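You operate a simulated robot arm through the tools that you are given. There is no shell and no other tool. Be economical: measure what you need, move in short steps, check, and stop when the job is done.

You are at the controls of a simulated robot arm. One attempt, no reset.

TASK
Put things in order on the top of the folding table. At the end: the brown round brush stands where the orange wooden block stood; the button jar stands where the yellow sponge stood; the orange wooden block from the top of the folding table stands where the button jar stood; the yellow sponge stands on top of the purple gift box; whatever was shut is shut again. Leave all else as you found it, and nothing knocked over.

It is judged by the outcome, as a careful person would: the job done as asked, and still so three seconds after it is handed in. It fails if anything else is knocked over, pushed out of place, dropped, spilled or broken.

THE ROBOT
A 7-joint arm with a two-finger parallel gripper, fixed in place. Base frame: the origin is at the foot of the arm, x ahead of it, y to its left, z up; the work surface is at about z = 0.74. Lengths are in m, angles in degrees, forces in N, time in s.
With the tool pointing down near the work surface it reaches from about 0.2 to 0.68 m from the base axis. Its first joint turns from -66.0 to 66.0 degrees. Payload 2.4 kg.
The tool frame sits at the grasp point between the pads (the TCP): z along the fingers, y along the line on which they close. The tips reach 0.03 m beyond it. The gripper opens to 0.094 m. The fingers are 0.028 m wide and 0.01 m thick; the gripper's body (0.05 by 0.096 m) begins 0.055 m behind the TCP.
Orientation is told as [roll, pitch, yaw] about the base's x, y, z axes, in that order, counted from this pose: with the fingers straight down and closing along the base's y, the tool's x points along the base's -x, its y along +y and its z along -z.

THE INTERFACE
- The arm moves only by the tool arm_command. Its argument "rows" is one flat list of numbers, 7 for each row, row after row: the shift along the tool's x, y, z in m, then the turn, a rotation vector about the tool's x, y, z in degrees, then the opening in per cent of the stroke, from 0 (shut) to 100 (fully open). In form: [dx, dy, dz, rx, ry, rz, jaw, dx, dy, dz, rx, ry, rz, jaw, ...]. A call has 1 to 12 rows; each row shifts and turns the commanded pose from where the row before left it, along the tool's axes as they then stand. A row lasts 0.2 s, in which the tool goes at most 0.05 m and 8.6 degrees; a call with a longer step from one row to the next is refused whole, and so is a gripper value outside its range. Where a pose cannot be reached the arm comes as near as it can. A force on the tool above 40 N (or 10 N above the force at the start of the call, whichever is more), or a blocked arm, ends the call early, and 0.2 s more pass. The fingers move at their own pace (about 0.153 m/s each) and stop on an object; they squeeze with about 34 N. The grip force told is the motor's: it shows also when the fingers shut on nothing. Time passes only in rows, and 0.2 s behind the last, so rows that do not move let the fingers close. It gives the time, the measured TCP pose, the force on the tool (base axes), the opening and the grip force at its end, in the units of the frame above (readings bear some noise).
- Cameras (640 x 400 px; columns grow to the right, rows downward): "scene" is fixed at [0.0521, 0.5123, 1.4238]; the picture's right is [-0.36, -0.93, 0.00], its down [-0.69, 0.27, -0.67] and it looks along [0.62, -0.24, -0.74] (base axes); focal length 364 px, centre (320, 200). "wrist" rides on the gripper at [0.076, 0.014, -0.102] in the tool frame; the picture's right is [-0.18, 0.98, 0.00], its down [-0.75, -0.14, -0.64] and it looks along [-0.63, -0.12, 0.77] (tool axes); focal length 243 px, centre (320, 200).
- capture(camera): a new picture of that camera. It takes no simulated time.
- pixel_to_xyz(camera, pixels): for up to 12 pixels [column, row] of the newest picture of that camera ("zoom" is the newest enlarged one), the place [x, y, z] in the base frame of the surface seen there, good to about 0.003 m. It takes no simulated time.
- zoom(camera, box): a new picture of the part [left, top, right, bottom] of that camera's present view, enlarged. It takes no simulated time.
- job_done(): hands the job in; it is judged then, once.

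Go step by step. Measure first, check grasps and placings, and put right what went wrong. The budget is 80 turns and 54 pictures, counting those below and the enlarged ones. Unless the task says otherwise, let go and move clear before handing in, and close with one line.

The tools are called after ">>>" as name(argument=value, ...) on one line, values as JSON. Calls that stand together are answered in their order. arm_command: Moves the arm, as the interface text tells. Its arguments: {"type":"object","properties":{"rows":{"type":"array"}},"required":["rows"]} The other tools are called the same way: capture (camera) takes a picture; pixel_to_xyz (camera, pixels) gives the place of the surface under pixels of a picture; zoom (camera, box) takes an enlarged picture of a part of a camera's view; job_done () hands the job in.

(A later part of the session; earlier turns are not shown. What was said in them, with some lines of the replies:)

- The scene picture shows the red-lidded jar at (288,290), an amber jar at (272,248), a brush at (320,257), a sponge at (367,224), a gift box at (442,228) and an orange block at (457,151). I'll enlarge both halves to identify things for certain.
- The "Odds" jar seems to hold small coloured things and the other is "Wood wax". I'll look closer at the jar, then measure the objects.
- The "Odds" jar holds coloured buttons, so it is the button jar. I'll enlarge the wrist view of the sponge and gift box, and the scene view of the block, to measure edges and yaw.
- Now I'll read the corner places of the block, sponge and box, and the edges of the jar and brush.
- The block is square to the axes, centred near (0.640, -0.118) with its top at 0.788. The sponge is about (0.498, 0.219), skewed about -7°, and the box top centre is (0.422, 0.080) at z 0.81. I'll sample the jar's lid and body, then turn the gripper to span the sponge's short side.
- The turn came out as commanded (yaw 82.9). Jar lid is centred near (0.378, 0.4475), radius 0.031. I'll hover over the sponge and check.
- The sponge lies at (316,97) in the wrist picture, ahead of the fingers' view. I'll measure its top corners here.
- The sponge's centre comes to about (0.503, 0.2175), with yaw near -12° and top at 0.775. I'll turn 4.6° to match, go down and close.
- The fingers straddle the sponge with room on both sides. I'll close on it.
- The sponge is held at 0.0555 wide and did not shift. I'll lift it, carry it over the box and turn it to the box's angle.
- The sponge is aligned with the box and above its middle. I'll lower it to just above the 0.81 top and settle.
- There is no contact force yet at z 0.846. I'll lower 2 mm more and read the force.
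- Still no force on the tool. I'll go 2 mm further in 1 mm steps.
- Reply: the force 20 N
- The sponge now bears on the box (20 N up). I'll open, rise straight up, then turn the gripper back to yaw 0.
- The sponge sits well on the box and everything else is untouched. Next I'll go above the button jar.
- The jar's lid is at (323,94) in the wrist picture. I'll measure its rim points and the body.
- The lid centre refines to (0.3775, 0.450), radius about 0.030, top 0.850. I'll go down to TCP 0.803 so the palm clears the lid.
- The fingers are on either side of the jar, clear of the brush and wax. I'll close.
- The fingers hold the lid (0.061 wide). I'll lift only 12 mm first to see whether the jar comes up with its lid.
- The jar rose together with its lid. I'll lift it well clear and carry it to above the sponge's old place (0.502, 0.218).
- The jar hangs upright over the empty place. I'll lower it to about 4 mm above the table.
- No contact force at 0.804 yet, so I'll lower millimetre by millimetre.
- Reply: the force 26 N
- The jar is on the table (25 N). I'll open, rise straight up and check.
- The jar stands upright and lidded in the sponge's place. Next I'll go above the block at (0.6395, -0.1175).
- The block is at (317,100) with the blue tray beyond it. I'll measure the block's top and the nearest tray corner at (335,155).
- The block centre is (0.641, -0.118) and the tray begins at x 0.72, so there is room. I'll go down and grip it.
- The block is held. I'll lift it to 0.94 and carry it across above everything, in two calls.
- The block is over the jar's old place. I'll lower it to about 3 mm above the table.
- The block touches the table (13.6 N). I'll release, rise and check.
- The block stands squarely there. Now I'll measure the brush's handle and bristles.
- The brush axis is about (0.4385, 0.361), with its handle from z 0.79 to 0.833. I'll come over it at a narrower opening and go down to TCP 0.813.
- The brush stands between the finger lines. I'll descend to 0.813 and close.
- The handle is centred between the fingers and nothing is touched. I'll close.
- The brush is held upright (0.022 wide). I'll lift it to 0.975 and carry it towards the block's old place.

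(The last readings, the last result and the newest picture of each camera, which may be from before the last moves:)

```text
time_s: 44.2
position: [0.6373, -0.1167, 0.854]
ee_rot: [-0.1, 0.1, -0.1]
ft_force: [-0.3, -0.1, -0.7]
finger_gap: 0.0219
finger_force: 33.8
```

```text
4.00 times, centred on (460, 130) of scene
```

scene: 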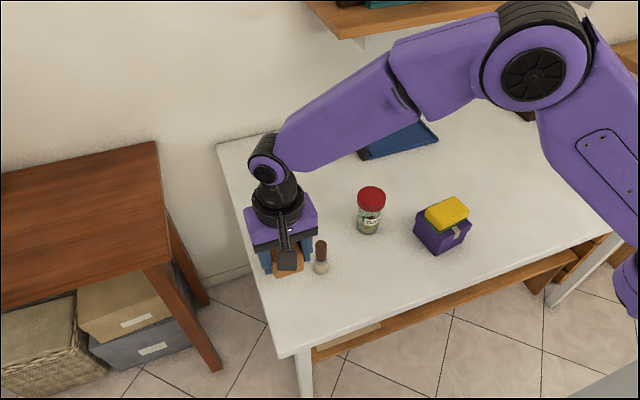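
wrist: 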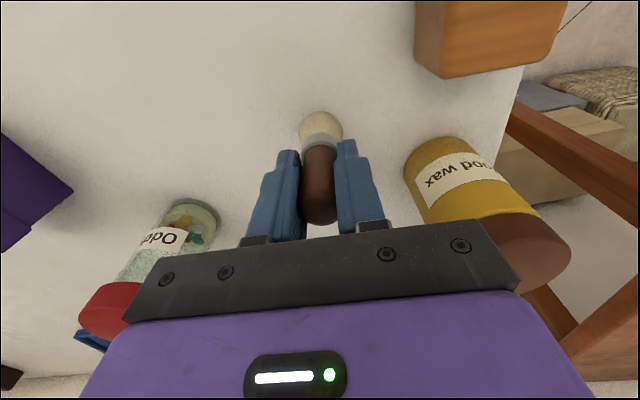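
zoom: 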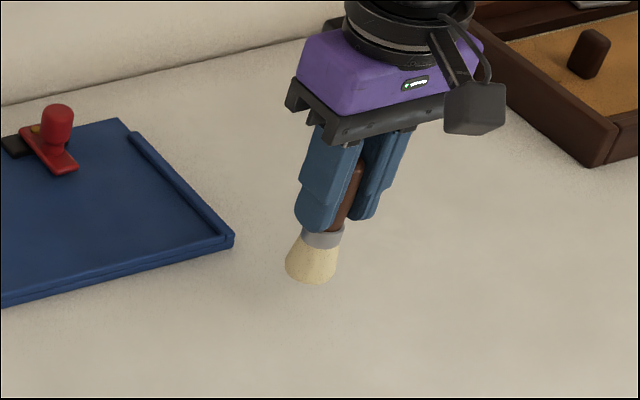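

The brush hangs vertical by the picture's perspective. I'll move to the exact spot and lower to first contact, expected near 0.814.

>>> arm_command(rows=[-0.002, -0.001, 0.02, 0, 0, 0, 5, 0, 0, 0.014, 0, 0, 0, 5, 0, 0, 0.002, 0, 0, 0, 5, 0, 0, 0.001, 0, 0, 0, 5])

>>> arm_command(rows=[0, 0, 0.001, 0, 0, 0, 5, 0, 0, 0.001, 0, 0, 0, 5])

>>> zoom(camera="scene", box=[400, 80, 520, 180])

```text
time_s: 45.2
position: [0.6428, -0.1172, 0.8172]
ee_rot: [0.0, 0.0, 0.0]
ft_force: [-0.2, 0.8, -0.6]
finger_gap: 0.0221
finger_force: 34.1
```

```text
time_s: 45.8
position: [0.6422, -0.1181, 0.8151]
ee_rot: [0.1, 0.0, 0.0]
ft_force: [-0.4, 1.0, -1.1]
finger_gap: 0.0221
finger_force: 34.0
```

```text
4.00 times, centred on (460, 130) of scene
```

zoom: 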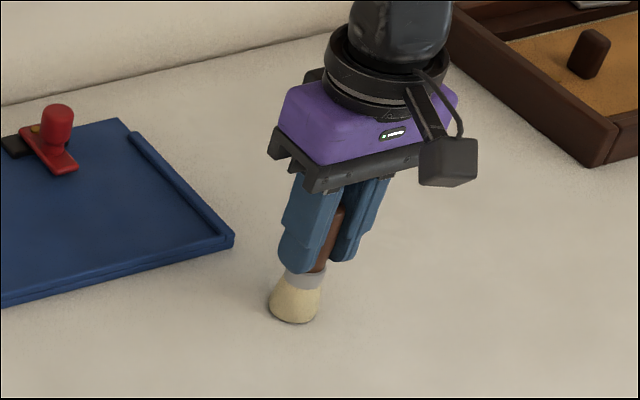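

No contact force yet at 0.815. I'll go down another 1–2 mm.

>>> arm_command(rows=[0.001, 0, 0.001, 0, 0, 0, 5, 0, 0, 0.0007, 0, 0, 0, 5])

```text
time_s: 46.4
position: [0.6423, -0.1184, 0.8149]
ee_rot: [0.0, -0.2, 0.2]
ft_force: [-0.8, 0.3, 1.6]
finger_gap: 0.0224
finger_force: 34.0
```

The arm lags its command with a slight 1.6 N upward force, so contact is beginning. I'll go half a millimetre more and read again.

>>> arm_command(rows=[0, 0, 0.0007, 0, 0, 0, 5, 0, 0, 0, 0, 0, 0, 5])

```text
time_s: 47.0
position: [0.6414, -0.1188, 0.8147]
ee_rot: [0.1, -0.1, 0.0]
ft_force: [-5.2, 0.6, 16.0]
finger_gap: 0.0221
finger_force: 34.7
```

The brush is on the table (16 N). I'll ease off slightly, open gently, and rise straight up.

>>> arm_command(rows=[0, 0, -0.0006, 0, 0, 0, 5, 0, 0, 0, 0, 0, 0, 40, 0, 0, 0, 0, 0, 0, 60, 0, 0, 0, 0, 0, 0, 60, 0, 0, -0.03, 0, 0, 0, 60, 0, 0, -0.04, 0, 0, 0, 60, 0, 0, -0.05, 0, 0, 0, 60, 0, 0, -0.05, 0, 0, 0, 60, 0.04, 0, 0, 0, 0, 0, 60, 0.04, 0, 0, 0, 0, 0, 60, 0.04, 0, -0.02, 0, 0, 0, 60])

>>> capture(camera="scene")

>>> capture(camera="wrist")

```text
time_s: 49.4
position: [0.5203, -0.1174, 1.0039]
ee_rot: [0.1, 0.0, 0.0]
ft_force: [0.7, 0.1, 0.0]
finger_gap: 0.0563
finger_force: 0.0
```

```text
15 pictures are left
```

scene: 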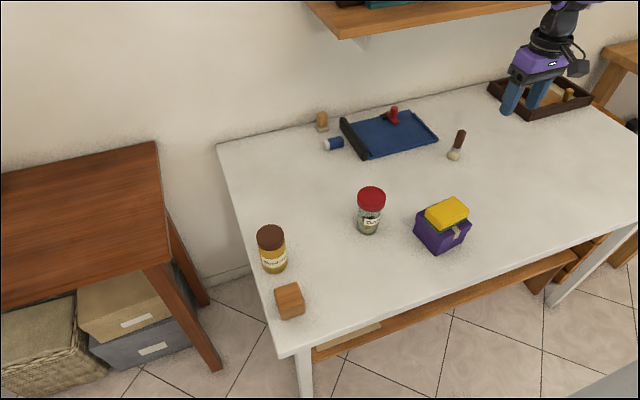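

```text
14 pictures are left
```

wrist: 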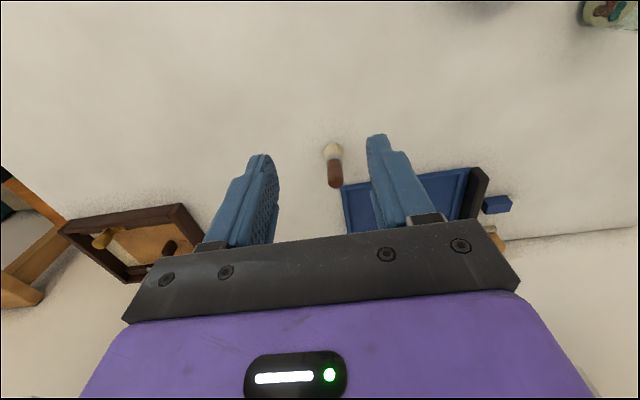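

All four things stand where they should: brush at (457,144), jar at (369,210), block at (289,300), sponge on the box at (446,214). I'll check the final places by measurement before handing in.

>>> pixel_to_xyz(camera="scene", pixels=[[461, 132], [454, 156], [371, 195], [288, 292], [445, 212], [270, 237]])

>>> zoom(camera="scene", box=[310, 100, 500, 260])

```text
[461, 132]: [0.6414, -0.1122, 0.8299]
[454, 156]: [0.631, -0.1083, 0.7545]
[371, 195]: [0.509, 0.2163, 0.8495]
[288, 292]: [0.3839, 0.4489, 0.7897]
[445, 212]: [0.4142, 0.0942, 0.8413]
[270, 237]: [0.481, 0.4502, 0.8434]
```

```text
2.50 times, centred on (405, 180) of scene
```

zoom: 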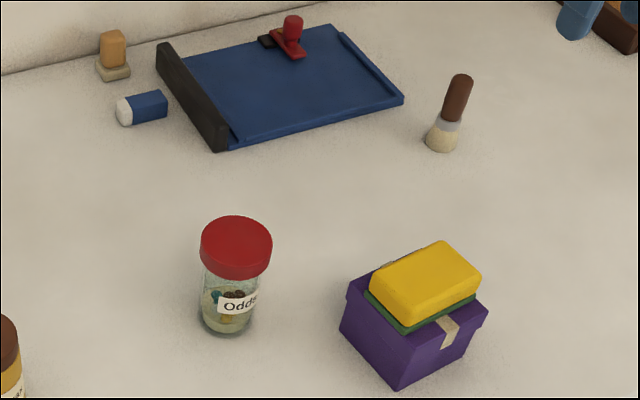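

The measurements match the targets to within about a centimetre. Everything is upright, the jar is still shut and the gripper is clear, so I'm handing in.

>>> job_done()

```text
The job is handed in.
```

The job is done and handed in: the brush stands where the block was, the button jar (lid still on) where the sponge was, the block where the jar was, and the sponge is on the gift box, with everything else left as it was.
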